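You operate a simulated robot arm through the tools that you are given. There is no shell and no other tool. Be economical: measure what you need, move in short steps, check, and stop when the job is done.

You run a simulated robot arm. Do the job below in one go: nothing can be reset, and whatever is moved stays where it is left.

JOB
Measure the end play of the gearbox at G1, fit the shim it needs and lay its round cover on.
Fine: the play must come within the limits printed on the gearbox; swing the gauge arm clear again; the cover's bolts stay undone; the other shims stay. Where these are worked on the way, their far stop is far enough and under half their travel is too little: gauge arm.

It is judged by the outcome, as a careful person would: the job done as asked, and still so three seconds after it is handed in. It fails if anything else is knocked over, pushed out of place, dropped, spilled or broken. Lids that push on must go on centred and level and be pressed home; caps that screw on are set level and turned clockwise until they are tight.

ROBOT AND FRAMES
A 7-joint arm with a fingered hand, fixed in place. Base frame: the origin is at the foot of the arm, x ahead of it, y to its left, z up. Lengths are in cm, angles in degrees, forces in N, time in s.
Its first joint turns from -166.0 to 166.0 degrees. Payload 4 kg.
The tool frame sits at the grasp point between the pads (the TCP): z along the fingers, y along the line on which they close. The tips reach 2.6 cm beyond it. Largest opening 15.6 cm; the body of the gripper starts 7.3 cm behind the TCP. The gripper is a hand of 4 fingers: y runs from the thumb to the fingers, the wrist lies at [0, 0, -23.9] in the tool frame.
Orientation is that of the tool frame in the base frame, as [roll, pitch, yaw] about the fixed x, y, z axes, in that order (R = Rz(yaw) Ry(pitch) Rx(roll)). With the fingers straight down and closing along the base's y, the tool's x points along the base's -x, its y along +y and its z along -z.

CONTROLS
- The arm moves only by the tool jog_arm. Its argument "moves" is a list of rows, each a list of 6 numbers: the shift along the base's x, y, z in cm, then the turn, a rotation vector about the base's x, y, z in degrees. In form: [[x, y, z, wx, wy, wz], ...]. A call has 1 to 12 rows; each row shifts and turns the commanded pose from where the row before left it. A row lasts 0.2 s, in which the tool goes at most 5 cm and 8.6 degrees; a call with a longer step from one row to the next is refused whole. A pose out of reach is approached as far as the arm can. The call stops where the force on the tool passes 60 N (or 10 N more than at its start, if that is more) or the arm is blocked; 0.2 s more then pass. In this call time passes only in rows, and 0.2 s behind the last. It gives the time, the measured TCP pose, the force on the tool (base axes), the opening and the grip force at its end, in the units of the frame above (readings bear some noise), with the torque about the TCP (base axes, N m) and any sound that the robot's microphone picked up.
- Cameras (640 x 400 px; columns grow to the right, rows downward): "scene" is fixed at [5.08, 65.12, 126.44]; the picture's right is [-0.47, -0.88, 0.00], its down [-0.65, 0.34, -0.68] and it looks along [0.60, -0.32, -0.73] (base axes); focal length 214 px, centre (320, 200). "wrist" rides on the gripper at [5.8, -5.8, -9.1] in the tool frame; the picture's right is [0.71, 0.71, 0.00], its down [-0.53, 0.53, -0.67] and it looks along [-0.47, 0.47, 0.74] (tool axes); focal length 265 px, centre (320, 200). There is no depth. A picture from a camera that has moved, and an enlarged one, comes with that camera's place and axes in the base frame and with its lens.
- capture(camera): a new picture of that camera. No time passes.
- move_fingers(finger1, finger2, finger3, thumb_bend): sets how far each is bent, from 0 (flat) to 1 (curled in); at 0.3 the hand is open as for a grip, at 0.7 the pads meet at the TCP. One left out holds its place. A second passes; each finger stops where it meets its share of the squeeze, and holds until it gets a number again. It is the only way to open and close the hand. It gives what a move gives, with no picture; readings hold the bend of each and the force on the fingers (four entries, about 0 where the hand has none), thumb and palm.
- inspect(camera, box): a new picture of the part [left, top, right, bottom] of that camera's present view, enlarged. No time passes.
- finish_job(): hands the job in; it is judged then, once.

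Go step by step. Nothing tells you positions but the pictures and the camera data: compare them with the known pose of the tool, close in by small moves and look again before you grip or let go. The budget is 120 turns and 68 pictures, counting those below and the enlarged ones. Unless the task says otherwise, let go and move clear before handing in, and close with one line.

The tools are called after "Emit:" as a command line: name --pt "numbers of a row" for each row, then --argument value for the rest, lists and objects as JSON in quotes. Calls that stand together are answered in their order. jog_arm: Moves the arm, as the interface text tells. Its arguments: {"type":"object","properties":{"moves":{"type":"array"}},"required":["moves"]} The other tools are called the same way: move_fingers (finger1, finger2, finger3, thumb_bend) moves the fingers one by one; capture (camera) takes a picture; inspect (camera, box) takes an enlarged picture of a part of a camera's view; finish_job () hands the job in.

At the start:

```text
time: 0.0
eef_pos: [41.33, 25.06, 114.83]
ee_rot: [-180.0, 0.0, 179.9]
ft_force: [0.4, 0.2, -0.6]
wrist_torque: [0.04, 0.0, -0.02]
finger_gap: 15.6
gripper_force: 0.1
shape: jaw
bend: [0.3, 0.3, 0.3, 0.3]
finger forces: [0.1, 0.0, 0.0, 0.1, 0.0, 0.1]
```

scene: 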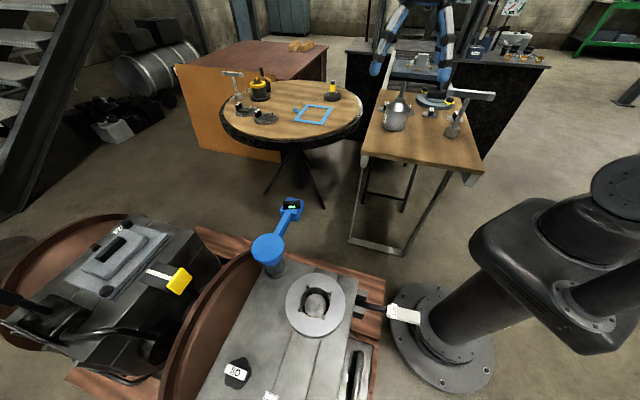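
wrist: 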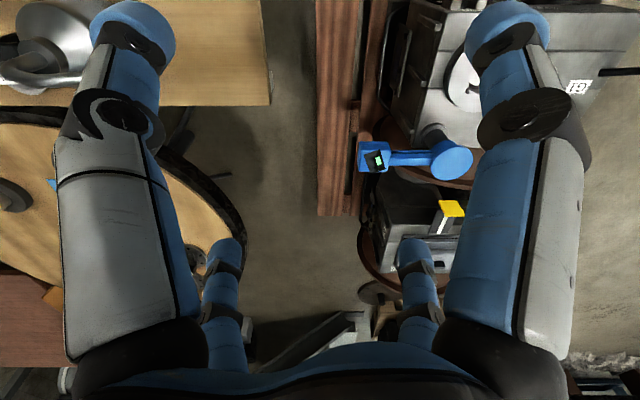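

I see a gearbox with a round opening, a blue gauge arm with a display, and labelled items. I'll enlarge several parts to read them.

Emit:
inspect --camera "scene" --box '[180, 190, 440, 400]'

Emit:
inspect --camera "scene" --box '[210, 50, 370, 150]'

Emit:
inspect --camera "scene" --box '[0, 200, 260, 400]'

Emit:
inspect --camera "scene" --box '[350, 60, 510, 160]'

```text
1.90 times, centred on (310, 295) of scene
camera zoom: at [5.08, 65.12, 126.44], right [-0.47, -0.88, 0.0], down [-0.65, 0.34, -0.68], along [0.6, -0.32, -0.73], focal length 408 px, centre (339, 19)
```

zoom: 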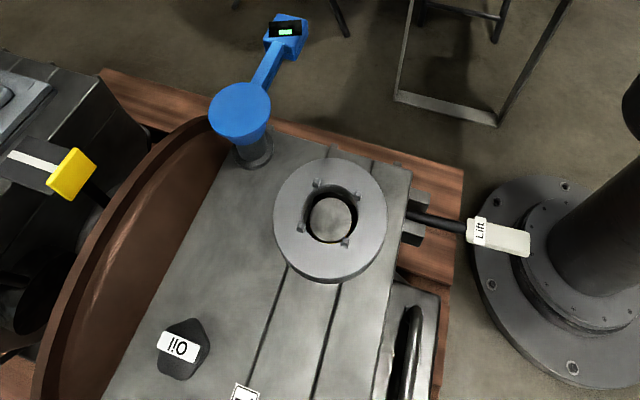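

```text
4.00 times, centred on (290, 100) of scene
camera zoom: at [5.08, 65.12, 126.44], right [-0.47, -0.88, 0.0], down [-0.65, 0.34, -0.68], along [0.6, -0.32, -0.73], focal length 858 px, centre (440, 600)
```

zoom: 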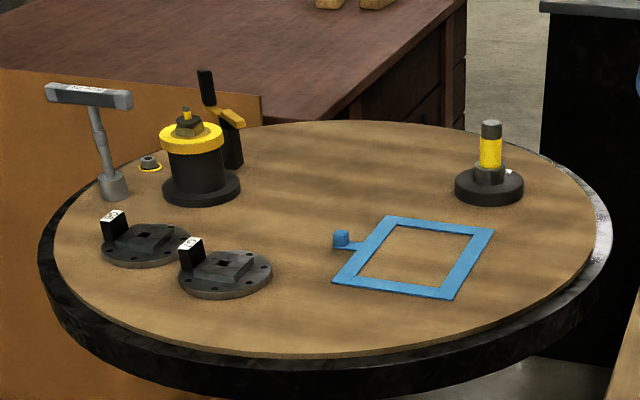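

```text
2.00 times, centred on (130, 300) of scene
camera zoom: at [5.08, 65.12, 126.44], right [-0.47, -0.88, 0.0], down [-0.65, 0.34, -0.68], along [0.6, -0.32, -0.73], focal length 429 px, centre (700, 0)
```

zoom: 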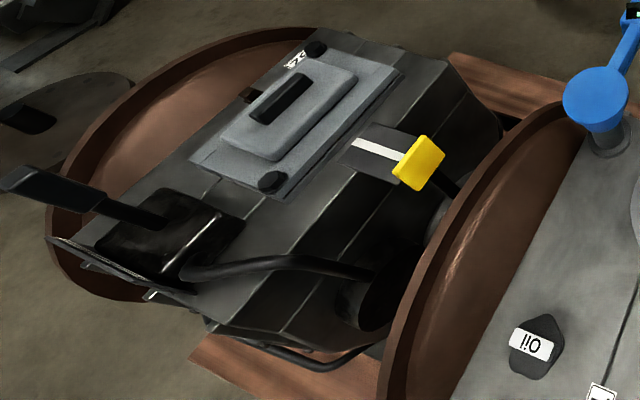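

```text
4.00 times, centred on (430, 110) of scene
camera zoom: at [5.08, 65.12, 126.44], right [-0.47, -0.88, 0.0], down [-0.65, 0.34, -0.68], along [0.6, -0.32, -0.73], focal length 858 px, centre (-120, 560)
```

zoom: 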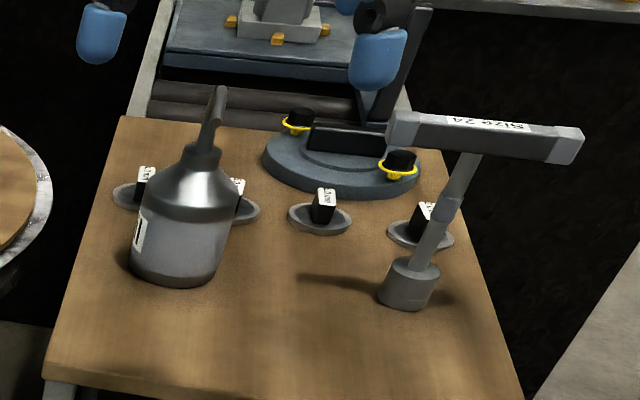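

The shims (upright labelled tabs) and the grey-blue round cover stand on the table to the robot's right, and the gearbox is on its left. I'll bring the wrist camera over the gearbox to read its print.

Emit:
jog_arm --pt "-4 2 0 0 0 0" --pt "-4 2 0 0 0 0" --pt "-4 2 0 0 0 0" --pt "-4 2 0 0 0 0"

Emit:
capture --camera "wrist"

```text
time: 1.0
eef_pos: [25.17, 32.91, 115.01]
ee_rot: [180.0, 0.0, 179.8]
ft_force: [-1.7, 0.1, 0.9]
wrist_torque: [0.01, 0.03, -0.05]
finger_gap: 15.63
gripper_force: 0.1
shape: jaw
bend: [0.3, 0.3, 0.3, 0.3]
finger forces: [0.1, 0.0, 0.0, 0.0, 0.0, 0.0]
```

```text
61 pictures are left
camera wrist: at [19.33, 27.03, 124.02], right [-0.71, 0.71, 0.0], down [0.53, 0.53, 0.67], along [0.47, 0.47, -0.74], focal length 265 px, centre (320, 200)
```

wrist: 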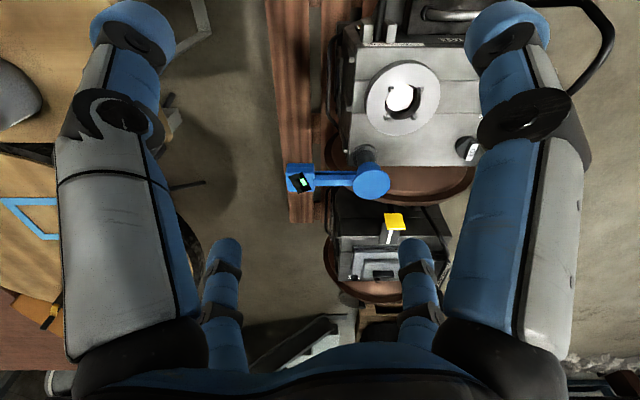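

Emit:
inspect --camera "wrist" --box '[270, 0, 510, 150]'

Emit:
inspect --camera "wrist" --box '[270, 140, 510, 290]'

```text
2.67 times, centred on (390, 75) of wrist
camera zoom: at [19.33, 27.03, 124.02], right [-0.71, 0.71, 0.0], down [0.53, 0.53, 0.67], along [0.47, 0.47, -0.74], focal length 708 px, centre (133, 533)
```

zoom: 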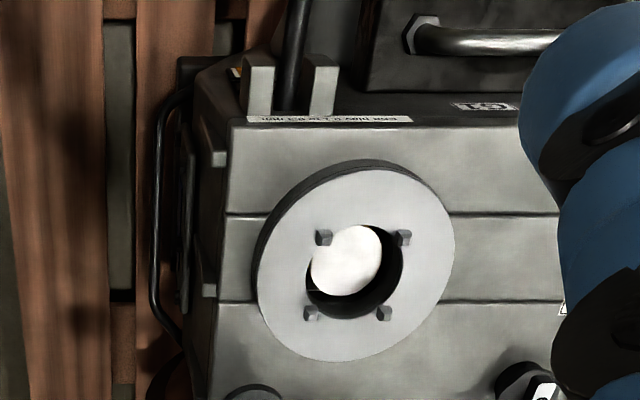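

```text
2.67 times, centred on (390, 215) of wrist
camera zoom: at [19.33, 27.03, 124.02], right [-0.71, 0.71, 0.0], down [0.53, 0.53, 0.67], along [0.47, 0.47, -0.74], focal length 708 px, centre (133, 160)
```

zoom: 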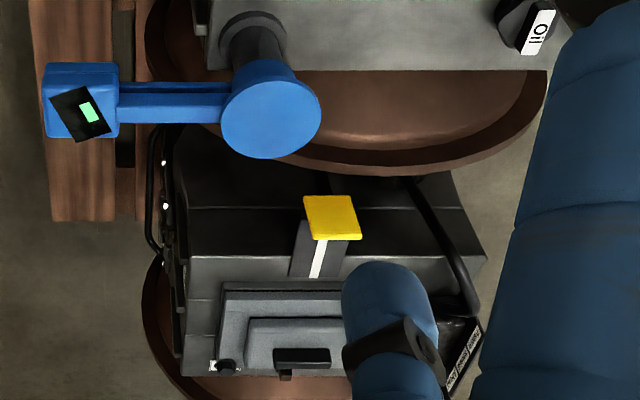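

Emit:
jog_arm --pt "-4 0.5 -2 0 0 0" --pt "-4 0.5 -2 0 0 0" --pt "-4 0.5 -2 0 0 0" --pt "-3 0.5 -4 0 0 0" --pt "-2 0 -4 0 0 0" --pt "-1 0 -4.5 0 0 0" --pt "0 0 -4.5 0 0 0" --pt "0 0 -4.5 0 0 0" --pt "0 0 -4.5 0 0 0"

Emit:
capture --camera "wrist"

```text
refused: row 4 steps farther than a row can; nothing moved
```

```text
58 pictures are left
camera wrist: at [19.33, 27.03, 124.02], right [-0.71, 0.71, 0.0], down [0.53, 0.53, 0.67], along [0.47, 0.47, -0.74], focal length 265 px, centre (320, 200)
```

wrist: 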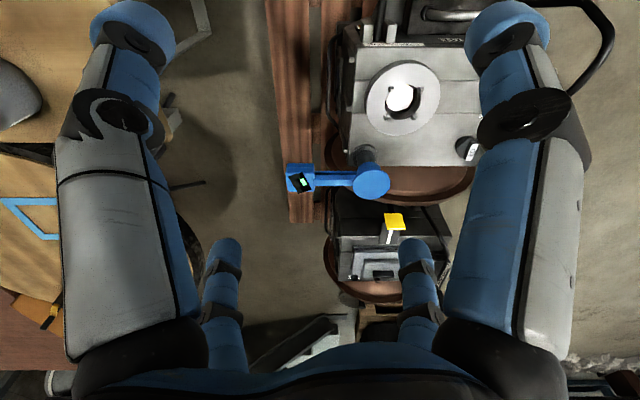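

One row was just over the step limit, so nothing moved; I'll repeat it with smaller steps.

Emit:
jog_arm --pt "-4 0.5 -2 0 0 0" --pt "-4 0.5 -2 0 0 0" --pt "-4 0.5 -2 0 0 0" --pt "-2.5 0.5 -4 0 0 0" --pt "-2 0 -4 0 0 0" --pt "-1 0 -4.5 0 0 0" --pt "0 0 -4.5 0 0 0" --pt "0 0 -4.5 0 0 0" --pt "0 0 -4.5 0 0 0"

```text
time: 3.0
eef_pos: [15.97, 33.58, 82.93]
ee_rot: [179.9, 0.0, 180.0]
ft_force: [0.6, 0.1, -0.1]
wrist_torque: [0.08, 0.09, -0.02]
finger_gap: 15.6
gripper_force: 0.1
shape: jaw
bend: [0.3, 0.3, 0.3, 0.3]
finger forces: [0.0, 0.0, 0.1, 0.1, 0.1, 0.0]
out of reach, approached as far as the arm can: row 3, 4, 5, 6
```

Emit:
capture --camera "wrist"

```text
57 pictures are left
camera wrist: at [10.08, 27.79, 92.05], right [-0.71, 0.71, 0.0], down [0.53, 0.53, 0.67], along [0.47, 0.47, -0.74], focal length 265 px, centre (320, 200)
```

wrist: 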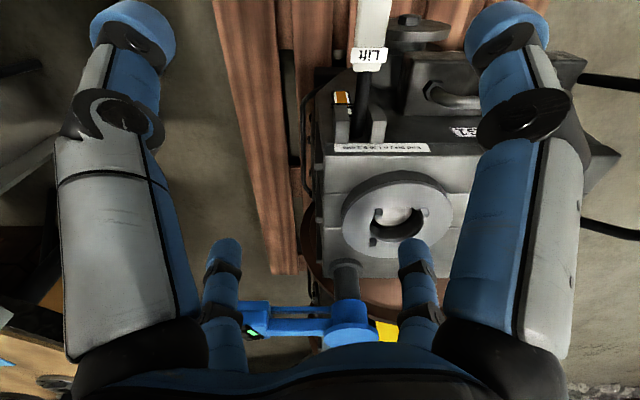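

Emit:
inspect --camera "wrist" --box '[320, 125, 480, 165]'

Emit:
inspect --camera "wrist" --box '[230, 280, 410, 360]'

```text
4.00 times, centred on (400, 145) of wrist
camera zoom: at [10.08, 27.79, 92.05], right [-0.71, 0.71, 0.0], down [0.53, 0.53, 0.67], along [0.47, 0.47, -0.74], focal length 1062 px, centre (0, 420)
```

zoom: 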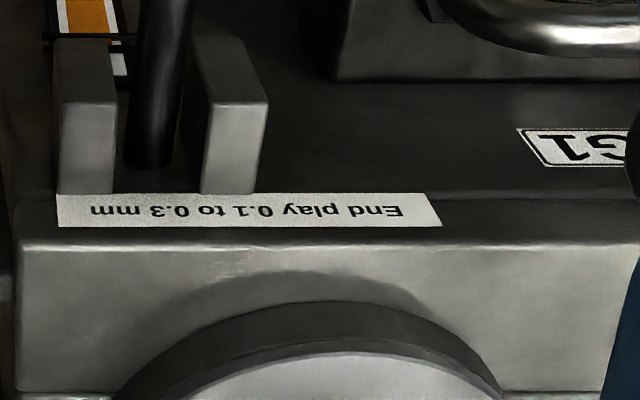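

```text
3.56 times, centred on (320, 320) of wrist
camera zoom: at [10.08, 27.79, 92.05], right [-0.71, 0.71, 0.0], down [0.53, 0.53, 0.67], along [0.47, 0.47, -0.74], focal length 944 px, centre (320, -227)
```

zoom: 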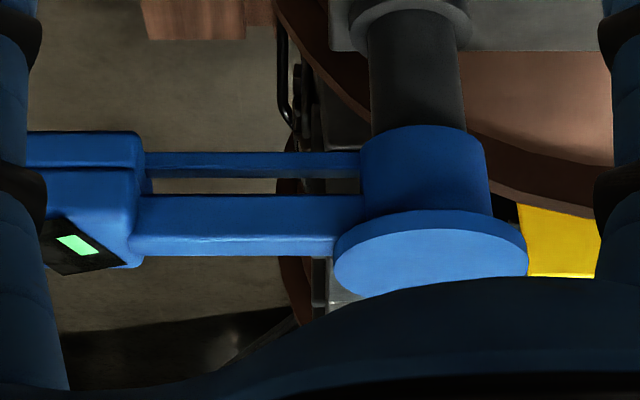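

The print reads "End play 0.1 to 0.3 mm" and this is G1. The gauge pivots at about [38, 63] with its head at about [50, 51.5, 74], and has to swing over the opening at about [22.5, 57]. I'll close the hand, tilt it outward and come in from above the far side of the gauge arm.

Emit:
move_fingers --finger1 0.7 --finger2 0.7 --finger3 0.7 --thumb_bend 0.7

Emit:
jog_arm --pt "0 0 4.5 0 0 0" --pt "2 1 4 0 0 0" --pt "4 2 0 0 0 0" --pt "4 2 0 0 0 0" --pt "4 2 0 0 0 0" --pt "4 2 0 5 -5 0" --pt "4 2 0 5 -5 0" --pt "3 2 0 5 -5 0" --pt "3 3 0 5 -5 0"

Emit:
capture --camera "wrist"

Emit:
capture --camera "scene"

```text
time: 4.0
eef_pos: [15.93, 33.58, 83.05]
ee_rot: [-179.9, 0.0, -179.9]
ft_force: [0.0, 0.1, -0.4]
wrist_torque: [-0.03, -0.01, 0.0]
finger_gap: 0.0
gripper_force: 0.0
shape: fingers
bend: [0.69, 0.69, 0.69, 0.69]
finger forces: [0.0, 0.0, 0.1, 0.1, 0.0, 0.0]
```

```text
time: 6.0
eef_pos: [43.84, 49.84, 91.66]
ee_rot: [159.2, 19.7, 176.4]
ft_force: [-0.6, 0.8, 0.1]
wrist_torque: [0.01, 0.05, 0.0]
finger_gap: 0.0
gripper_force: 0.1
shape: fingers
bend: [0.69, 0.69, 0.69, 0.69]
finger forces: [0.0, 0.0, 0.1, 0.1, 0.1, 0.0]
```

```text
54 pictures are left
camera wrist: at [35.66, 41.62, 95.75], right [-0.71, 0.71, 0.0], down [0.24, 0.24, 0.94], along [0.67, 0.67, -0.34], focal length 265 px, centre (320, 200)
```

wrist: 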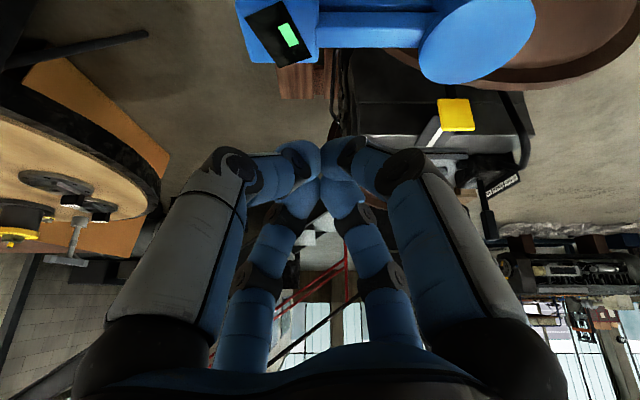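

```text
53 pictures are left
```

scene: 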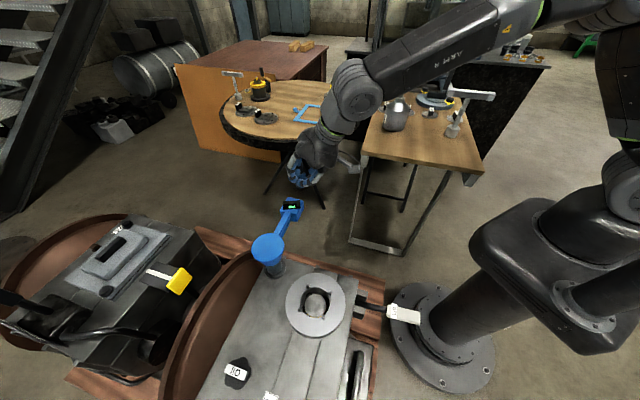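

The hand is a thumb against three fingers, so I'll cage the gauge head with the thumb on its far side and drag it along its arc. First I'll reduce the tilt and turn the hand about 100° with the fingers open.

Emit:
move_fingers --finger1 0.35 --finger2 0.35 --finger3 0.35 --thumb_bend 0.35

Emit:
jog_arm --pt "0 0 0 -5 5 0" --pt "0 0 0 -5 5 0" --pt "0 0 0 0 0 8.5" --pt "0 0 0 0 0 8.5" --pt "0 0 0 0 0 8.5" --pt "0 0 0 0 0 8.5" --pt "0 0 0 0 0 8.5" --pt "0 0 0 0 0 8.5" --pt "0 0 0 0 0 8.5" --pt "0 0 0 0 0 8.5" --pt "0 0 0 0 0 8.5" --pt "0 0 0 0 0 8.5"

```text
time: 7.0
eef_pos: [43.81, 49.85, 91.6]
ee_rot: [159.2, 19.8, 176.3]
ft_force: [0.2, 0.4, 1.0]
wrist_torque: [0.03, 0.01, -0.02]
finger_gap: 9.29
gripper_force: 0.1
shape: fingers
bend: [0.35, 0.35, 0.35, 0.35]
finger forces: [0.0, 0.0, 0.1, 0.1, 0.0, 0.1]
```

```text
time: 9.6
eef_pos: [43.84, 49.73, 91.6]
ee_rot: [170.0, 10.0, -95.7]
ft_force: [0.1, 0.1, -1.1]
wrist_torque: [0.01, -0.01, 0.01]
finger_gap: 9.29
gripper_force: 0.1
shape: fingers
bend: [0.35, 0.35, 0.35, 0.35]
finger forces: [0.0, 0.0, 0.0, 0.0, 0.0, 0.0]
```

Emit:
jog_arm --pt "2 0.5 0 -0.3 -6.3 0" --pt "2 0.6 0 -0.3 -6.3 0" --pt "2.3 0.6 0 -0.3 -6.3 0" --pt "0 0 -4 0 0 5" --pt "0 0 0 0 0 5"

Emit:
move_fingers --finger1 0.3 --finger2 0.3 --finger3 0.3 --thumb_bend 0.3

Emit:
capture --camera "wrist"

Emit:
inspect --camera "scene" --box '[220, 120, 400, 280]'

```text
time: 10.8
eef_pos: [50.23, 51.42, 87.46]
ee_rot: [-170.8, 10.4, -82.4]
ft_force: [-0.1, 0.6, -1.2]
wrist_torque: [0.01, 0.03, 0.0]
finger_gap: 9.32
gripper_force: 0.1
shape: fingers
bend: [0.35, 0.35, 0.35, 0.35]
finger forces: [0.0, 0.1, 0.0, 0.0, 0.0, 0.0]
```

```text
time: 11.8
eef_pos: [50.23, 51.36, 87.62]
ee_rot: [-170.9, 10.4, -82.4]
ft_force: [0.2, -0.5, -0.4]
wrist_torque: [0.0, -0.01, 0.02]
finger_gap: 10.61
gripper_force: 0.0
shape: fingers
bend: [0.3, 0.3, 0.3, 0.3]
finger forces: [0.0, 0.0, 0.0, 0.0, 0.0, 0.0]
```

```text
52 pictures are left
camera wrist: at [55.39, 44.55, 96.25], right [-0.6, -0.76, -0.24], down [-0.67, 0.33, 0.66], along [-0.43, 0.56, -0.71], focal length 265 px, centre (320, 200)
```

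wrist: 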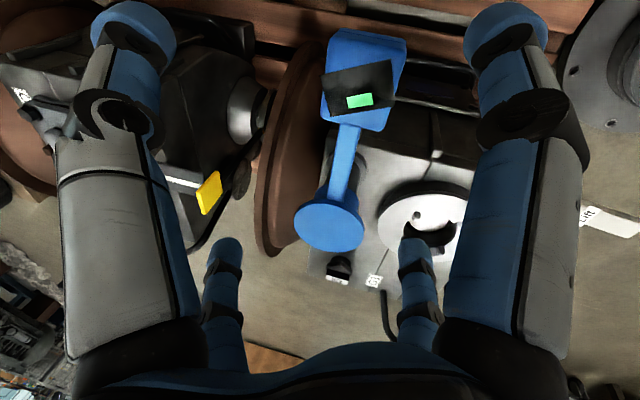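

```text
2.50 times, centred on (310, 200) of scene
camera zoom: at [5.08, 65.12, 126.44], right [-0.47, -0.88, 0.0], down [-0.65, 0.34, -0.68], along [0.6, -0.32, -0.73], focal length 536 px, centre (345, 200)
```

zoom: 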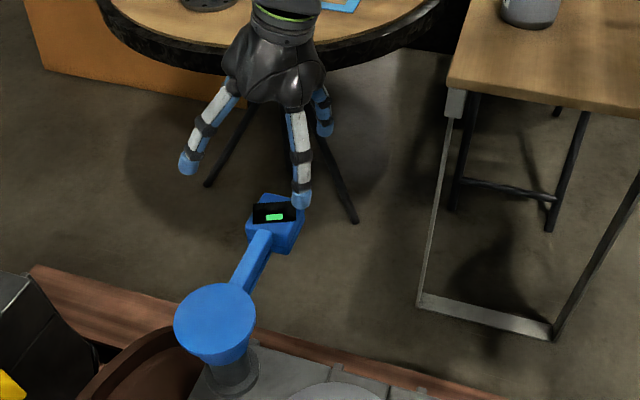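

The cage is nearly centred over the gauge head with the thumb outboard. I'll turn a bit more so the fingers clear the gauge arm, then lower around the head.

Emit:
jog_arm --pt "0.5 -0.5 0 0 0 7" --pt "0 0 0 0 0 7" --pt "0 0 -4 0 0 0" --pt "0 0 -4 0 0 0" --pt "0 0 -3 0 0 0"

Emit:
capture --camera "wrist"

Emit:
inspect --camera "scene" --box '[220, 120, 400, 280]'

```text
time: 13.0
eef_pos: [50.65, 50.79, 76.28]
ee_rot: [-170.9, 10.5, -68.6]
ft_force: [-0.9, -0.1, -0.6]
wrist_torque: [0.01, -0.02, -0.02]
finger_gap: 10.62
gripper_force: 0.2
shape: fingers
bend: [0.3, 0.3, 0.3, 0.3]
finger forces: [0.0, 0.1, 0.0, 0.1, 0.1, 0.1]
```

```text
50 pictures are left
camera wrist: at [57.34, 45.38, 85.01], right [-0.4, -0.88, -0.24], down [-0.73, 0.15, 0.66], along [-0.55, 0.44, -0.71], focal length 265 px, centre (320, 200)
```

wrist: 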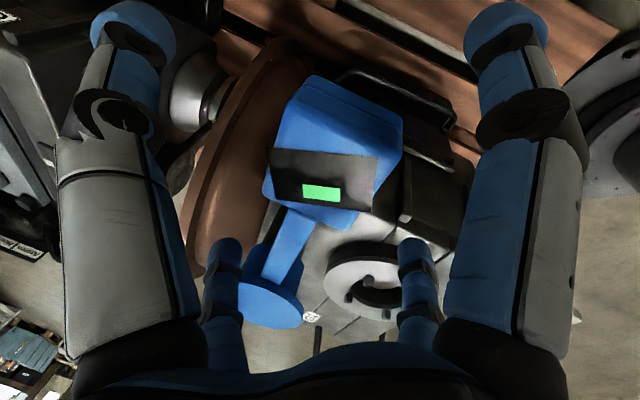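

```text
2.50 times, centred on (310, 200) of scene
camera zoom: at [5.08, 65.12, 126.44], right [-0.47, -0.88, 0.0], down [-0.65, 0.34, -0.68], along [0.6, -0.32, -0.73], focal length 536 px, centre (345, 200)
```

zoom: 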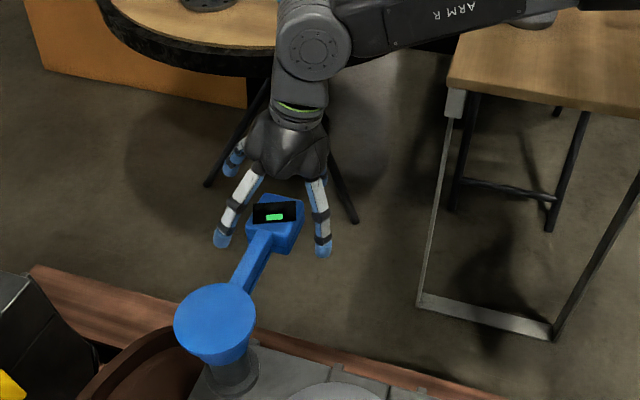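

The four digits sit in a cross, and the gauge arm passes between the -x and +y ones. I'll lower a bit more and turn the whole hand rigidly about the gauge pivot, taking the tilt off as I go.

Emit:
jog_arm --pt "0 0 -3.8 0 0 0" --pt "-1.34 -1.24 0 -4.4 1.6 -6" --pt "-1.46 -1.08 0 -4.1 2.0 -6" --pt "-1.57 -0.93 0 -3.9 2.4 -6" --pt "-2.22 -0.97 0 0 0 -8" --pt "-2.34 -0.65 0 0 0 -8"

Emit:
capture --camera "wrist"

Emit:
capture --camera "scene"

```text
time: 14.4
eef_pos: [41.97, 46.08, 72.85]
ee_rot: [-179.4, -0.4, -103.4]
ft_force: [0.0, 0.0, -0.5]
wrist_torque: [0.02, -0.01, 0.04]
finger_gap: 10.64
gripper_force: 0.2
shape: fingers
bend: [0.3, 0.3, 0.3, 0.3]
finger forces: [0.0, 0.0, 0.0, 0.1, 0.1, 0.0]
```

```text
48 pictures are left
camera wrist: at [46.04, 39.16, 82.07], right [-0.85, -0.53, 0.0], down [-0.4, 0.64, 0.66], along [-0.34, 0.56, -0.75], focal length 265 px, centre (320, 200)
```

wrist: 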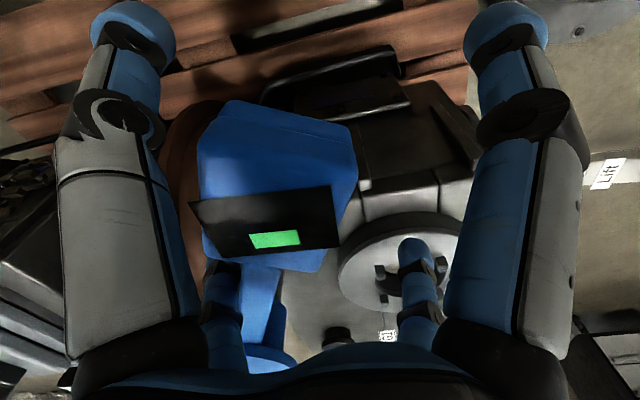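

```text
47 pictures are left
```

scene: 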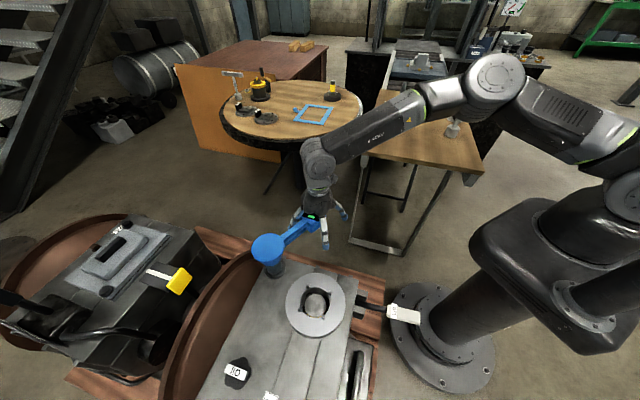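

The gauge swings along with the hand. I continue the arc.

Emit:
jog_arm --pt "-2.41 -0.33 0 0 0 -8" --pt "-2.42 0.02 0 0 0 -8" --pt "-2.41 0.36 0 0 0 -8" --pt "-2.33 0.68 0 0 0 -8" --pt "-2.21 1.0 0 0 0 -8" --pt "-2.05 1.3 0 0 0 -8"

Emit:
capture --camera "wrist"

Emit:
capture --camera "scene"

```text
time: 15.8
eef_pos: [27.9, 48.97, 72.8]
ee_rot: [-179.5, -0.5, -151.4]
ft_force: [-0.6, -0.1, 0.0]
wrist_torque: [-0.02, 0.04, 0.01]
finger_gap: 10.62
gripper_force: 0.0
shape: fingers
bend: [0.3, 0.3, 0.3, 0.3]
finger forces: [0.0, 0.0, 0.0, 0.0, 0.0, 0.2]
```

```text
46 pictures are left
camera wrist: at [25.46, 41.3, 81.97], right [-0.96, 0.28, 0.0], down [0.21, 0.72, 0.66], along [0.19, 0.63, -0.75], focal length 265 px, centre (320, 200)
```

wrist: 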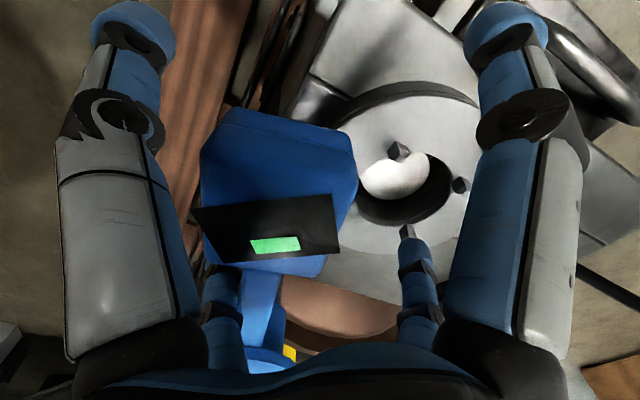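

```text
45 pictures are left
```

scene: 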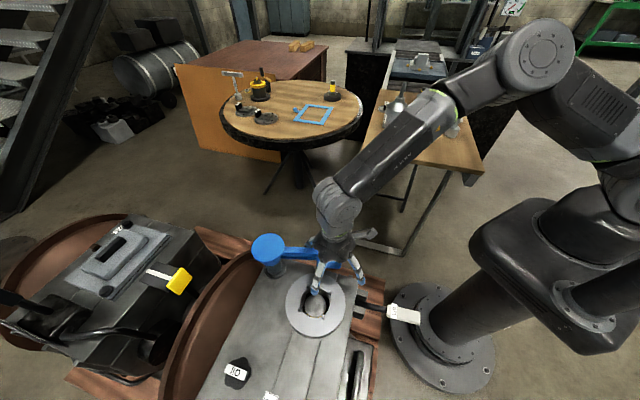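

Emit:
jog_arm --pt "-1.84 1.58 0 0 0 -8" --pt "-1.62 1.81 0 0 0 -8" --pt "-1.34 2.03 0 0 0 -8" --pt "-1.05 2.18 0 0 0 -8"

Emit:
capture --camera "wrist"

```text
time: 16.8
eef_pos: [22.19, 56.69, 72.71]
ee_rot: [-179.5, -0.4, 176.8]
ft_force: [0.1, 0.1, 0.5]
wrist_torque: [0.02, 0.06, 0.03]
finger_gap: 10.62
gripper_force: 0.1
shape: fingers
bend: [0.3, 0.3, 0.3, 0.3]
finger forces: [0.0, 0.0, 0.1, 0.0, 0.1, 0.1]
```

```text
44 pictures are left
camera wrist: at [16.09, 51.33, 81.96], right [-0.66, 0.75, 0.0], down [0.56, 0.5, 0.66], along [0.49, 0.44, -0.75], focal length 265 px, centre (320, 200)
```

wrist: 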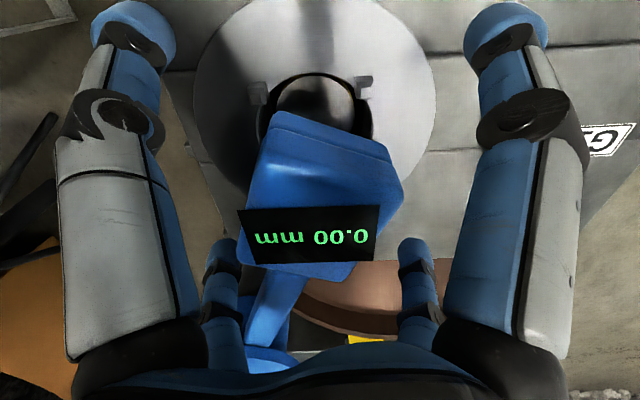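

The display came on and reads 0.00 mm. I'll nudge slightly further to make sure the gauge arm is at its stop.

Emit:
jog_arm --pt "-0.45 1.06 0 0 0 -4" --pt "-0.32 1.17 0 0 0 -4" --pt "-0.25 1.19 0 0 0 -4"

Emit:
capture --camera "wrist"

```text
time: 17.6
eef_pos: [31.72, 57.14, 74.4]
ee_rot: [-179.4, -0.4, 166.9]
ft_force: [-2.3, -0.1, 0.4]
wrist_torque: [0.02, -0.03, 0.0]
finger_gap: 10.86
gripper_force: 0.8
shape: fingers
bend: [0.28, 0.3, 0.3, 0.3]
finger forces: [1.3, 0.0, 0.1, 0.0, 0.1, 0.0]
out of reach, approached as far as the arm can: row 1, 2, 3
```

```text
43 pictures are left
camera wrist: at [24.75, 52.97, 83.65], right [-0.53, 0.85, 0.0], down [0.64, 0.4, 0.66], along [0.56, 0.35, -0.75], focal length 265 px, centre (320, 200)
```

wrist: 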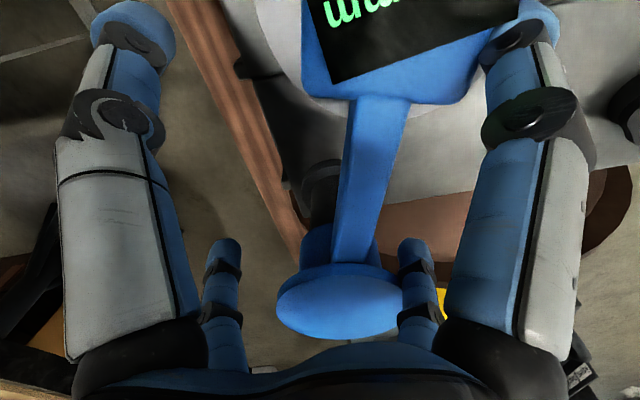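

The arm hit a joint limit there and slid back along the gauge arm. I'll lift straight up off it now.

Emit:
jog_arm --pt "0 0 3 0 0 0" --pt "0 0 4 0 0 0" --pt "0 0 4 0 0 0"

Emit:
capture --camera "scene"

Emit:
capture --camera "wrist"

```text
time: 18.4
eef_pos: [33.84, 56.61, 85.63]
ee_rot: [-179.4, -0.6, 164.7]
ft_force: [0.4, 0.3, 0.1]
wrist_torque: [-0.01, -0.02, 0.01]
finger_gap: 10.69
gripper_force: 0.0
shape: fingers
bend: [0.3, 0.3, 0.3, 0.3]
finger forces: [0.0, 0.1, 0.0, 0.0, 0.1, 0.0]
out of reach, approached as far as the arm can: row 1
```

```text
42 pictures are left
```

scene: 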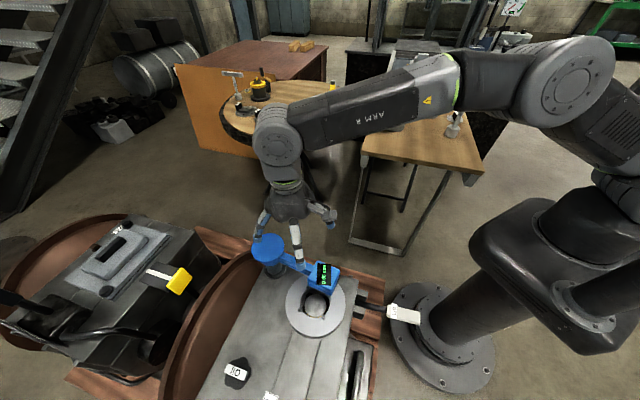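

```text
41 pictures are left
camera wrist: at [26.75, 52.53, 94.79], right [-0.5, 0.87, 0.0], down [0.65, 0.37, 0.66], along [0.57, 0.33, -0.75], focal length 265 px, centre (320, 200)
```

wrist: 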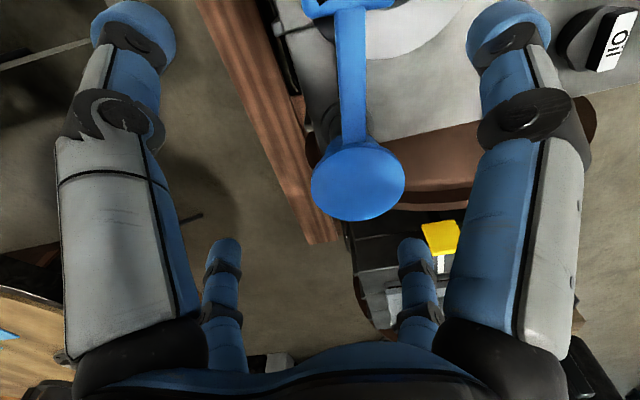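

Emit:
inspect --camera "scene" --box '[230, 220, 400, 350]'

```text
3.08 times, centred on (315, 285) of scene
camera zoom: at [5.08, 65.12, 126.44], right [-0.47, -0.88, 0.0], down [-0.65, 0.34, -0.68], along [0.6, -0.32, -0.73], focal length 660 px, centre (335, -62)
```

zoom: 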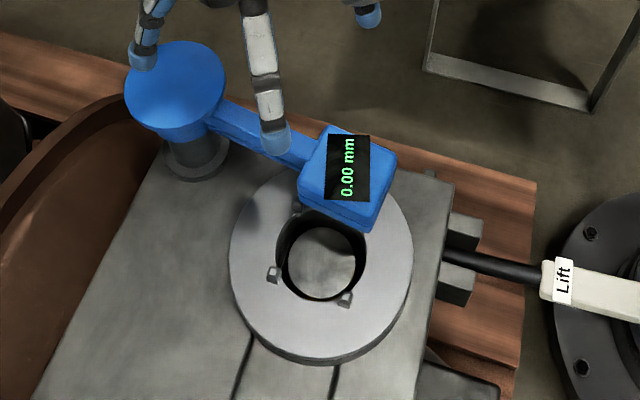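

The gauge head stands a little short of the shaft. I'll close the hand and push it home from the robot's side.

Emit:
jog_arm --pt "-1 -4 1 0 0 7.5" --pt "-1 -4 0 0 0 7.5" --pt "-2.8 -3.6 0 0 0 0"

Emit:
move_fingers --finger1 0.7 --finger2 0.7 --finger3 0.7 --thumb_bend 0.7

Emit:
jog_arm --pt "0 0 -4.5 0 0 0" --pt "0 0 -4.5 0 0 0" --pt "0 0 -4.3 0 0 0"

Emit:
capture --camera "wrist"

```text
time: 19.2
eef_pos: [29.23, 44.82, 86.68]
ee_rot: [-179.4, -0.4, 179.9]
ft_force: [0.5, 0.3, -0.4]
wrist_torque: [0.01, -0.01, 0.01]
finger_gap: 10.68
gripper_force: 0.1
shape: fingers
bend: [0.3, 0.3, 0.3, 0.3]
finger forces: [0.0, 0.1, 0.0, 0.0, 0.0, 0.0]
```

```text
time: 20.2
eef_pos: [29.26, 44.86, 86.66]
ee_rot: [-179.4, -0.5, 179.7]
ft_force: [-0.2, 0.2, -1.1]
wrist_torque: [0.01, -0.04, 0.02]
finger_gap: 0.02
gripper_force: 0.1
shape: fingers
bend: [0.69, 0.69, 0.69, 0.69]
finger forces: [0.1, 0.0, 0.1, 0.0, 0.1, 0.1]
```

```text
time: 21.0
eef_pos: [28.98, 44.85, 73.35]
ee_rot: [-179.4, -0.5, 179.8]
ft_force: [0.2, 0.5, -1.3]
wrist_torque: [0.03, 0.01, -0.02]
finger_gap: 0.0
gripper_force: 0.0
shape: fingers
bend: [0.69, 0.69, 0.69, 0.69]
finger forces: [0.0, 0.0, 0.0, 0.0, 0.0, 0.0]
```

```text
39 pictures are left
camera wrist: at [23.2, 39.13, 82.62], right [-0.7, 0.71, 0.0], down [0.53, 0.53, 0.66], along [0.47, 0.46, -0.75], focal length 265 px, centre (320, 200)
```

wrist: 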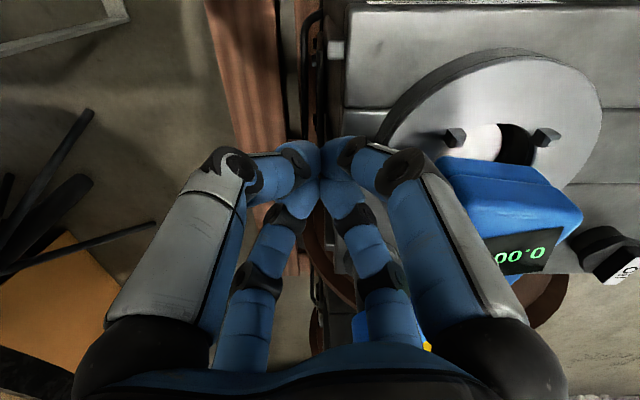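

Emit:
jog_arm --pt "-1.2 1.5 0 0 0 0" --pt "-1 1.5 0 0 0 0" --pt "-0.8 1.5 0 0 0 0" --pt "-0.5 1 0 0 0 0"

Emit:
inspect --camera "scene" --box '[230, 220, 400, 350]'

```text
time: 22.0
eef_pos: [25.49, 50.32, 73.21]
ee_rot: [-179.3, -0.5, 179.7]
ft_force: [0.0, -1.2, 0.3]
wrist_torque: [0.05, 0.0, 0.0]
finger_gap: 0.0
gripper_force: 1.1
shape: fingers
bend: [0.69, 0.69, 0.69, 0.69]
finger forces: [0.1, 1.3, 0.0, 0.1, 0.0, 0.0]
```

```text
3.08 times, centred on (315, 285) of scene
camera zoom: at [5.08, 65.12, 126.44], right [-0.47, -0.88, 0.0], down [-0.65, 0.34, -0.68], along [0.6, -0.32, -0.73], focal length 660 px, centre (335, -62)
```

zoom: 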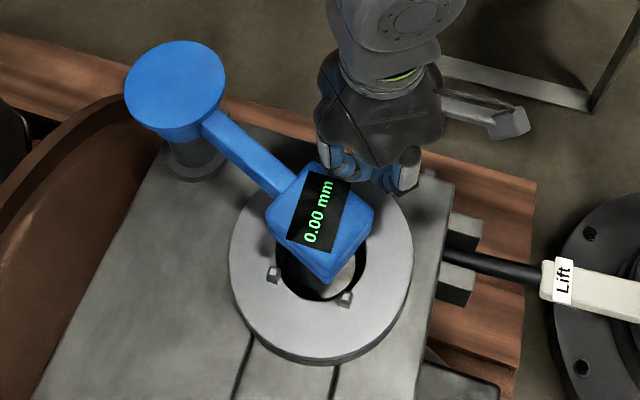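

Emit:
jog_arm --pt "-0.2 0.7 0 0 0 0" --pt "-0.2 0.7 0 0 0 0" --pt "-0.2 0.7 0 0 0 0"

Emit:
inspect --camera "scene" --box '[230, 220, 400, 350]'

```text
time: 22.8
eef_pos: [25.03, 52.29, 73.45]
ee_rot: [-179.4, -0.3, 179.6]
ft_force: [10.6, -24.1, 14.4]
wrist_torque: [0.58, 0.02, -0.3]
finger_gap: 0.56
gripper_force: 14.9
shape: fingers
bend: [0.7, 0.7, 0.69, 0.65]
finger forces: [0.7, 29.4, 0.1, 0.0, 0.1, 0.0]
```

```text
3.08 times, centred on (315, 285) of scene
camera zoom: at [5.08, 65.12, 126.44], right [-0.47, -0.88, 0.0], down [-0.65, 0.34, -0.68], along [0.6, -0.32, -0.73], focal length 660 px, centre (335, -62)
```

zoom: 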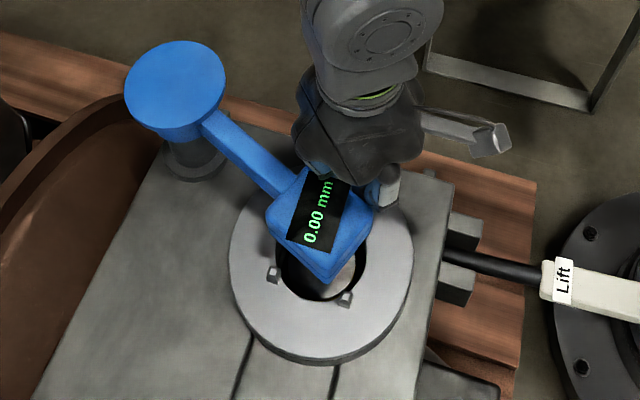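

The force rose and the head stays put, so the gauge is at its stop, reading 0.00 mm. I'll back off and go over to the Lift lever.

Emit:
jog_arm --pt "0.8 -2.5 0 0 0 0" --pt "1 -3 2 0 0 0" --pt "0 -2 4 0 0 0" --pt "-4 -2 0 0 0 0" --pt "-4 -2 0 0 0 0" --pt "-4 -1 0 0 0 0" --pt "-2 -1 -1 0 0 0"

Emit:
capture --camera "wrist"

Emit:
capture --camera "scene"

```text
time: 24.4
eef_pos: [16.54, 39.04, 78.65]
ee_rot: [-179.6, -0.7, -179.9]
ft_force: [-0.4, -0.2, -0.1]
wrist_torque: [0.02, 0.02, -0.02]
finger_gap: 0.0
gripper_force: 0.1
shape: fingers
bend: [0.68, 0.7, 0.68, 0.7]
finger forces: [0.0, 0.1, 0.0, 0.0, 0.0, 0.0]
out of reach, approached as far as the arm can: row 6, 7
```

```text
36 pictures are left
camera wrist: at [10.68, 33.36, 87.88], right [-0.71, 0.71, 0.0], down [0.53, 0.53, 0.66], along [0.46, 0.47, -0.75], focal length 265 px, centre (320, 200)
```

wrist: 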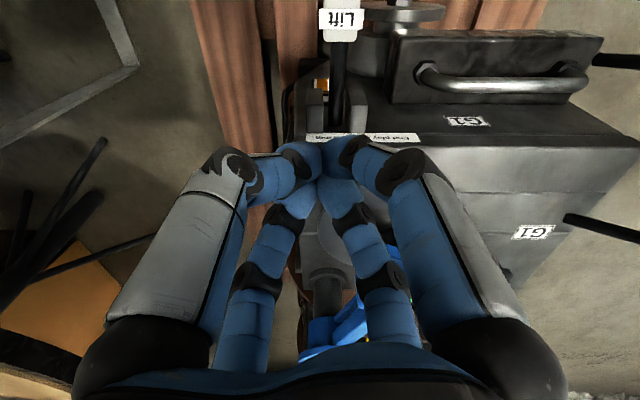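

```text
35 pictures are left
```

scene: 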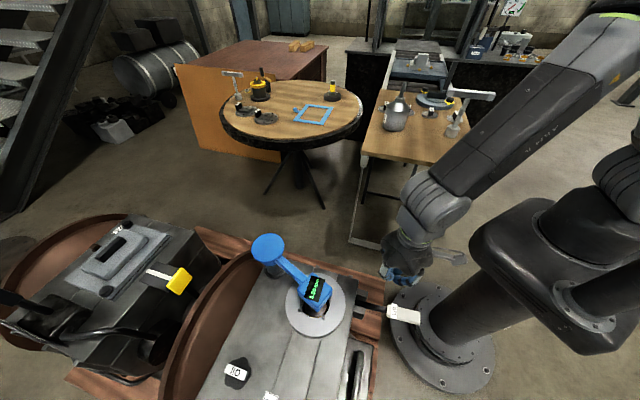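

The limit is the hand's turn relative to the arm, so I'll yaw +40° and then go over the lever handle at about [9.5, 35].

Emit:
jog_arm --pt "0 0 0 0 0 8" --pt "0 0 0 0 0 8" --pt "0 0 0 0 0 8" --pt "-2 -1 0 0 0 8" --pt "-2 -1 0 0 0 8" --pt "-3 -1.8 -2 0 0 0" --pt "0 0 -4 0 0 0"

Emit:
capture --camera "wrist"

Emit:
inspect --camera "scene" --box '[280, 220, 480, 370]'

```text
time: 26.0
eef_pos: [9.52, 35.36, 72.62]
ee_rot: [-179.4, -0.5, -140.2]
ft_force: [-0.9, 0.3, -0.2]
wrist_torque: [-0.02, -0.01, -0.01]
finger_gap: 0.01
gripper_force: 0.1
shape: fingers
bend: [0.68, 0.7, 0.68, 0.7]
finger forces: [0.0, 0.0, 0.0, 0.0, 0.0, 0.0]
```

```text
34 pictures are left
camera wrist: at [8.81, 27.27, 81.87], right [-1.0, 0.09, 0.0], down [0.07, 0.75, 0.66], along [0.06, 0.66, -0.75], focal length 265 px, centre (320, 200)
```

wrist: 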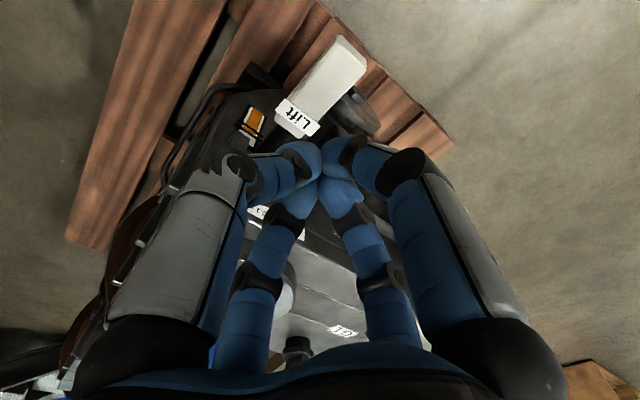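

```text
2.67 times, centred on (380, 295) of scene
camera zoom: at [5.08, 65.12, 126.44], right [-0.47, -0.88, 0.0], down [-0.65, 0.34, -0.68], along [0.6, -0.32, -0.73], focal length 572 px, centre (160, -53)
```

zoom: 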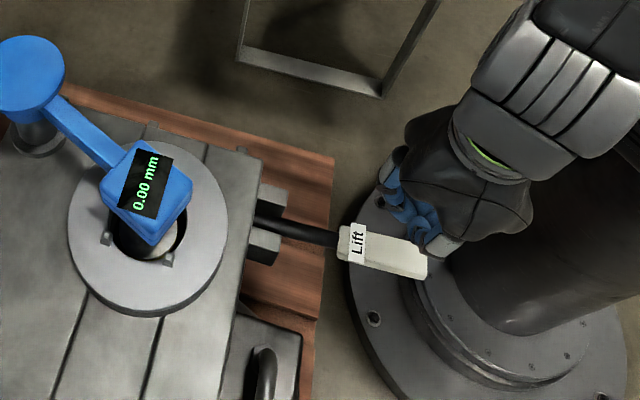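

Emit:
jog_arm --pt "-1.2 -1.5 0 0 0 0" --pt "0 0 -4 0 0 0" --pt "0 0 -3.5 0 0 0" --pt "0 0 -1 0 0 0" --pt "0 0 -1 0 0 0" --pt "0 0 -1 0 0 0"

Emit:
inspect --camera "scene" --box '[280, 220, 480, 370]'

```text
time: 27.4
eef_pos: [8.48, 33.93, 62.21]
ee_rot: [-179.4, -0.4, -140.1]
ft_force: [-0.8, 0.1, 1.1]
wrist_torque: [-0.05, 0.04, 0.01]
finger_gap: 0.0
gripper_force: 0.1
shape: fingers
bend: [0.68, 0.7, 0.68, 0.7]
finger forces: [0.1, 0.0, 0.0, 0.0, 0.0, 0.1]
```

```text
2.67 times, centred on (380, 295) of scene
camera zoom: at [5.08, 65.12, 126.44], right [-0.47, -0.88, 0.0], down [-0.65, 0.34, -0.68], along [0.6, -0.32, -0.73], focal length 572 px, centre (160, -53)
```

zoom: 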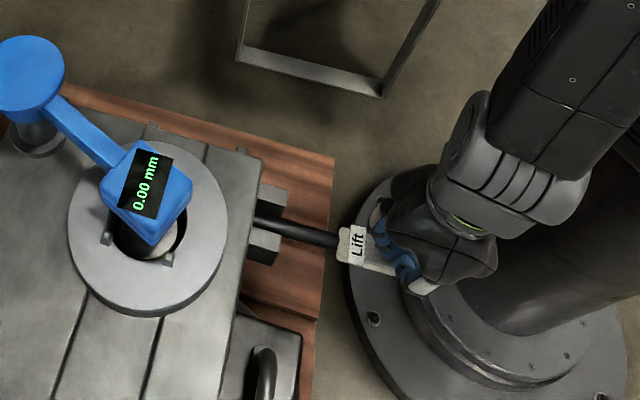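

Emit:
jog_arm --pt "0 0 -0.8 0 0 0" --pt "0 0 -0.8 0 0 0" --pt "0 0 -0.8 0 0 0"

Emit:
inspect --camera "scene" --box '[280, 220, 480, 370]'

```text
time: 28.2
eef_pos: [8.31, 33.91, 59.81]
ee_rot: [-179.4, -0.4, -140.1]
ft_force: [-0.4, 1.2, 2.6]
wrist_torque: [0.03, -0.07, -0.01]
finger_gap: 0.01
gripper_force: 2.5
shape: fingers
bend: [0.68, 0.69, 0.69, 0.7]
finger forces: [0.1, 0.0, 5.1, 0.0, 0.0, 0.1]
```

```text
2.67 times, centred on (380, 295) of scene
camera zoom: at [5.08, 65.12, 126.44], right [-0.47, -0.88, 0.0], down [-0.65, 0.34, -0.68], along [0.6, -0.32, -0.73], focal length 572 px, centre (160, -53)
```

zoom: 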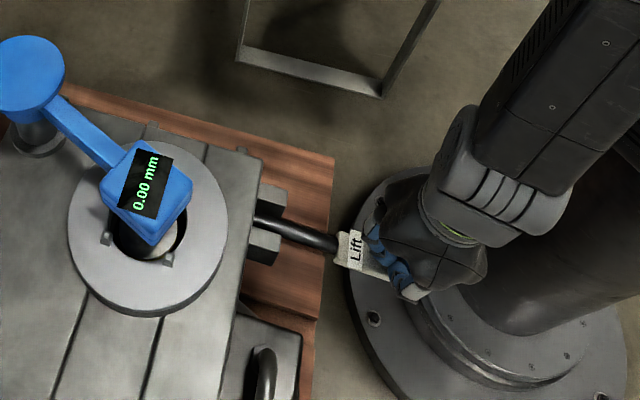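

The handle begins to go down under the fingers. I keep pressing in small steps.

Emit:
jog_arm --pt "0 0 -0.8 0 0 0" --pt "0 0 -0.8 0 0 0" --pt "0 0 -0.8 0 0 0" --pt "0 0 -0.8 0 0 0"

Emit:
inspect --camera "scene" --box '[280, 220, 480, 370]'

```text
time: 29.2
eef_pos: [8.14, 33.97, 56.84]
ee_rot: [-179.4, -0.5, -140.1]
ft_force: [-1.8, -3.4, 37.3]
wrist_torque: [0.03, -0.1, -0.06]
finger_gap: 0.0
gripper_force: 25.7
shape: fingers
bend: [0.68, 0.71, 0.71, 0.7]
finger forces: [0.0, 13.9, 18.5, 0.1, 18.6, 0.0]
```

```text
2.67 times, centred on (380, 295) of scene
camera zoom: at [5.08, 65.12, 126.44], right [-0.47, -0.88, 0.0], down [-0.65, 0.34, -0.68], along [0.6, -0.32, -0.73], focal length 572 px, centre (160, -53)
```

zoom: 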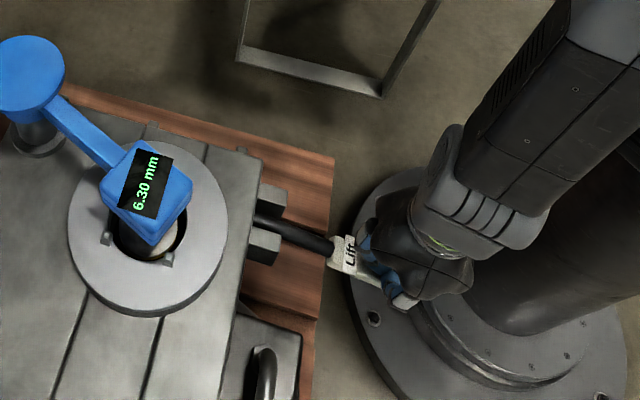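

Emit:
jog_arm --pt "0 0 -0.4 0 0 0"

Emit:
inspect --camera "scene" --box '[300, 265, 348, 295]'

```text
time: 29.6
eef_pos: [8.35, 33.85, 56.66]
ee_rot: [-179.4, -0.2, -140.1]
ft_force: [-3.2, -8.2, 37.6]
wrist_torque: [-0.15, -0.07, -0.03]
finger_gap: 0.0
gripper_force: 29.6
shape: fingers
bend: [0.68, 0.71, 0.71, 0.69]
finger forces: [0.0, 14.7, 18.9, 0.0, 25.8, 0.0]
stopped in row 1: the force on the tool passed its limit (the readings are from after the stop); the commanded pose is now the measured one
```

```text
13.33 times, centred on (324, 280) of scene
camera zoom: at [5.08, 65.12, 126.44], right [-0.47, -0.88, 0.0], down [-0.65, 0.34, -0.68], along [0.6, -0.32, -0.73], focal length 2860 px, centre (267, -867)
```

zoom: 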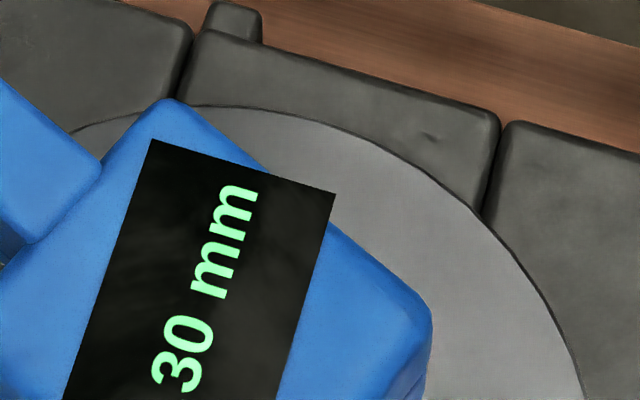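

Emit:
inspect --camera "scene" --box '[292, 270, 348, 305]'

```text
11.43 times, centred on (320, 288) of scene
camera zoom: at [5.08, 65.12, 126.44], right [-0.47, -0.88, 0.0], down [-0.65, 0.34, -0.68], along [0.6, -0.32, -0.73], focal length 2451 px, centre (320, -800)
```

zoom: 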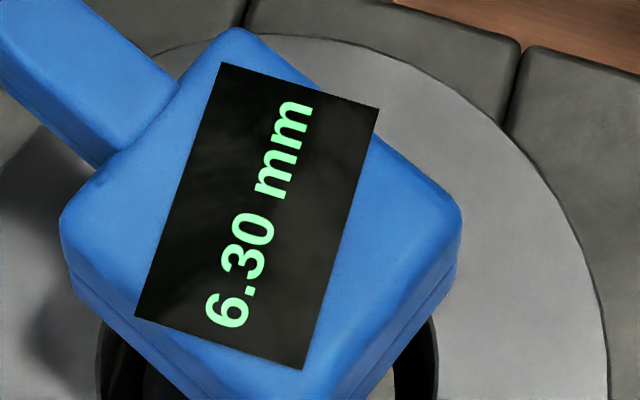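

The measured play is 6.30 mm, so the shim must be 6.0–6.2 mm. I'll release the lever, rise, and go round to the far side of the gauge head to swing it back.

Emit:
jog_arm --pt "0 0 2 0 0 0" --pt "0 0 4 0 0 0" --pt "0 0 4.5 0 0 0" --pt "0 0 4.5 0 0 0" --pt "0 0 4.5 0 0 0" --pt "0 0 4.5 0 0 0" --pt "0 2 4 0 0 0" --pt "0.5 4.5 1 0 0 0" --pt "0.5 4.8 0 0 0 0" --pt "1 4.8 0 0 0 0" --pt "1 4.8 0 0 0 0" --pt "2 4 0 0 0 0"

Emit:
jog_arm --pt "3 3 0 0 0 0" --pt "3 1.5 0 0 0 0" --pt "2.8 0.9 0 0 0 0"

Emit:
capture --camera "scene"

```text
time: 32.1
eef_pos: [13.41, 58.84, 85.51]
ee_rot: [-179.3, -0.4, -140.3]
ft_force: [0.3, 0.1, -0.8]
wrist_torque: [-0.02, -0.05, -0.03]
finger_gap: 0.01
gripper_force: 0.0
shape: fingers
bend: [0.69, 0.69, 0.69, 0.69]
finger forces: [0.1, 0.0, 0.0, 0.0, 0.1, 0.1]
```

```text
time: 33.0
eef_pos: [22.2, 64.37, 85.7]
ee_rot: [-179.3, -0.4, -140.2]
ft_force: [0.0, 0.0, -0.1]
wrist_torque: [-0.01, 0.0, -0.01]
finger_gap: 0.0
gripper_force: 0.0
shape: fingers
bend: [0.69, 0.69, 0.69, 0.69]
finger forces: [0.0, 0.0, 0.1, 0.0, 0.1, 0.1]
```

```text
27 pictures are left
```

scene: 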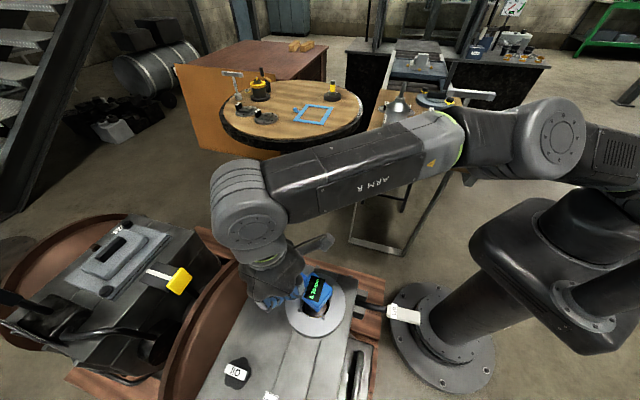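

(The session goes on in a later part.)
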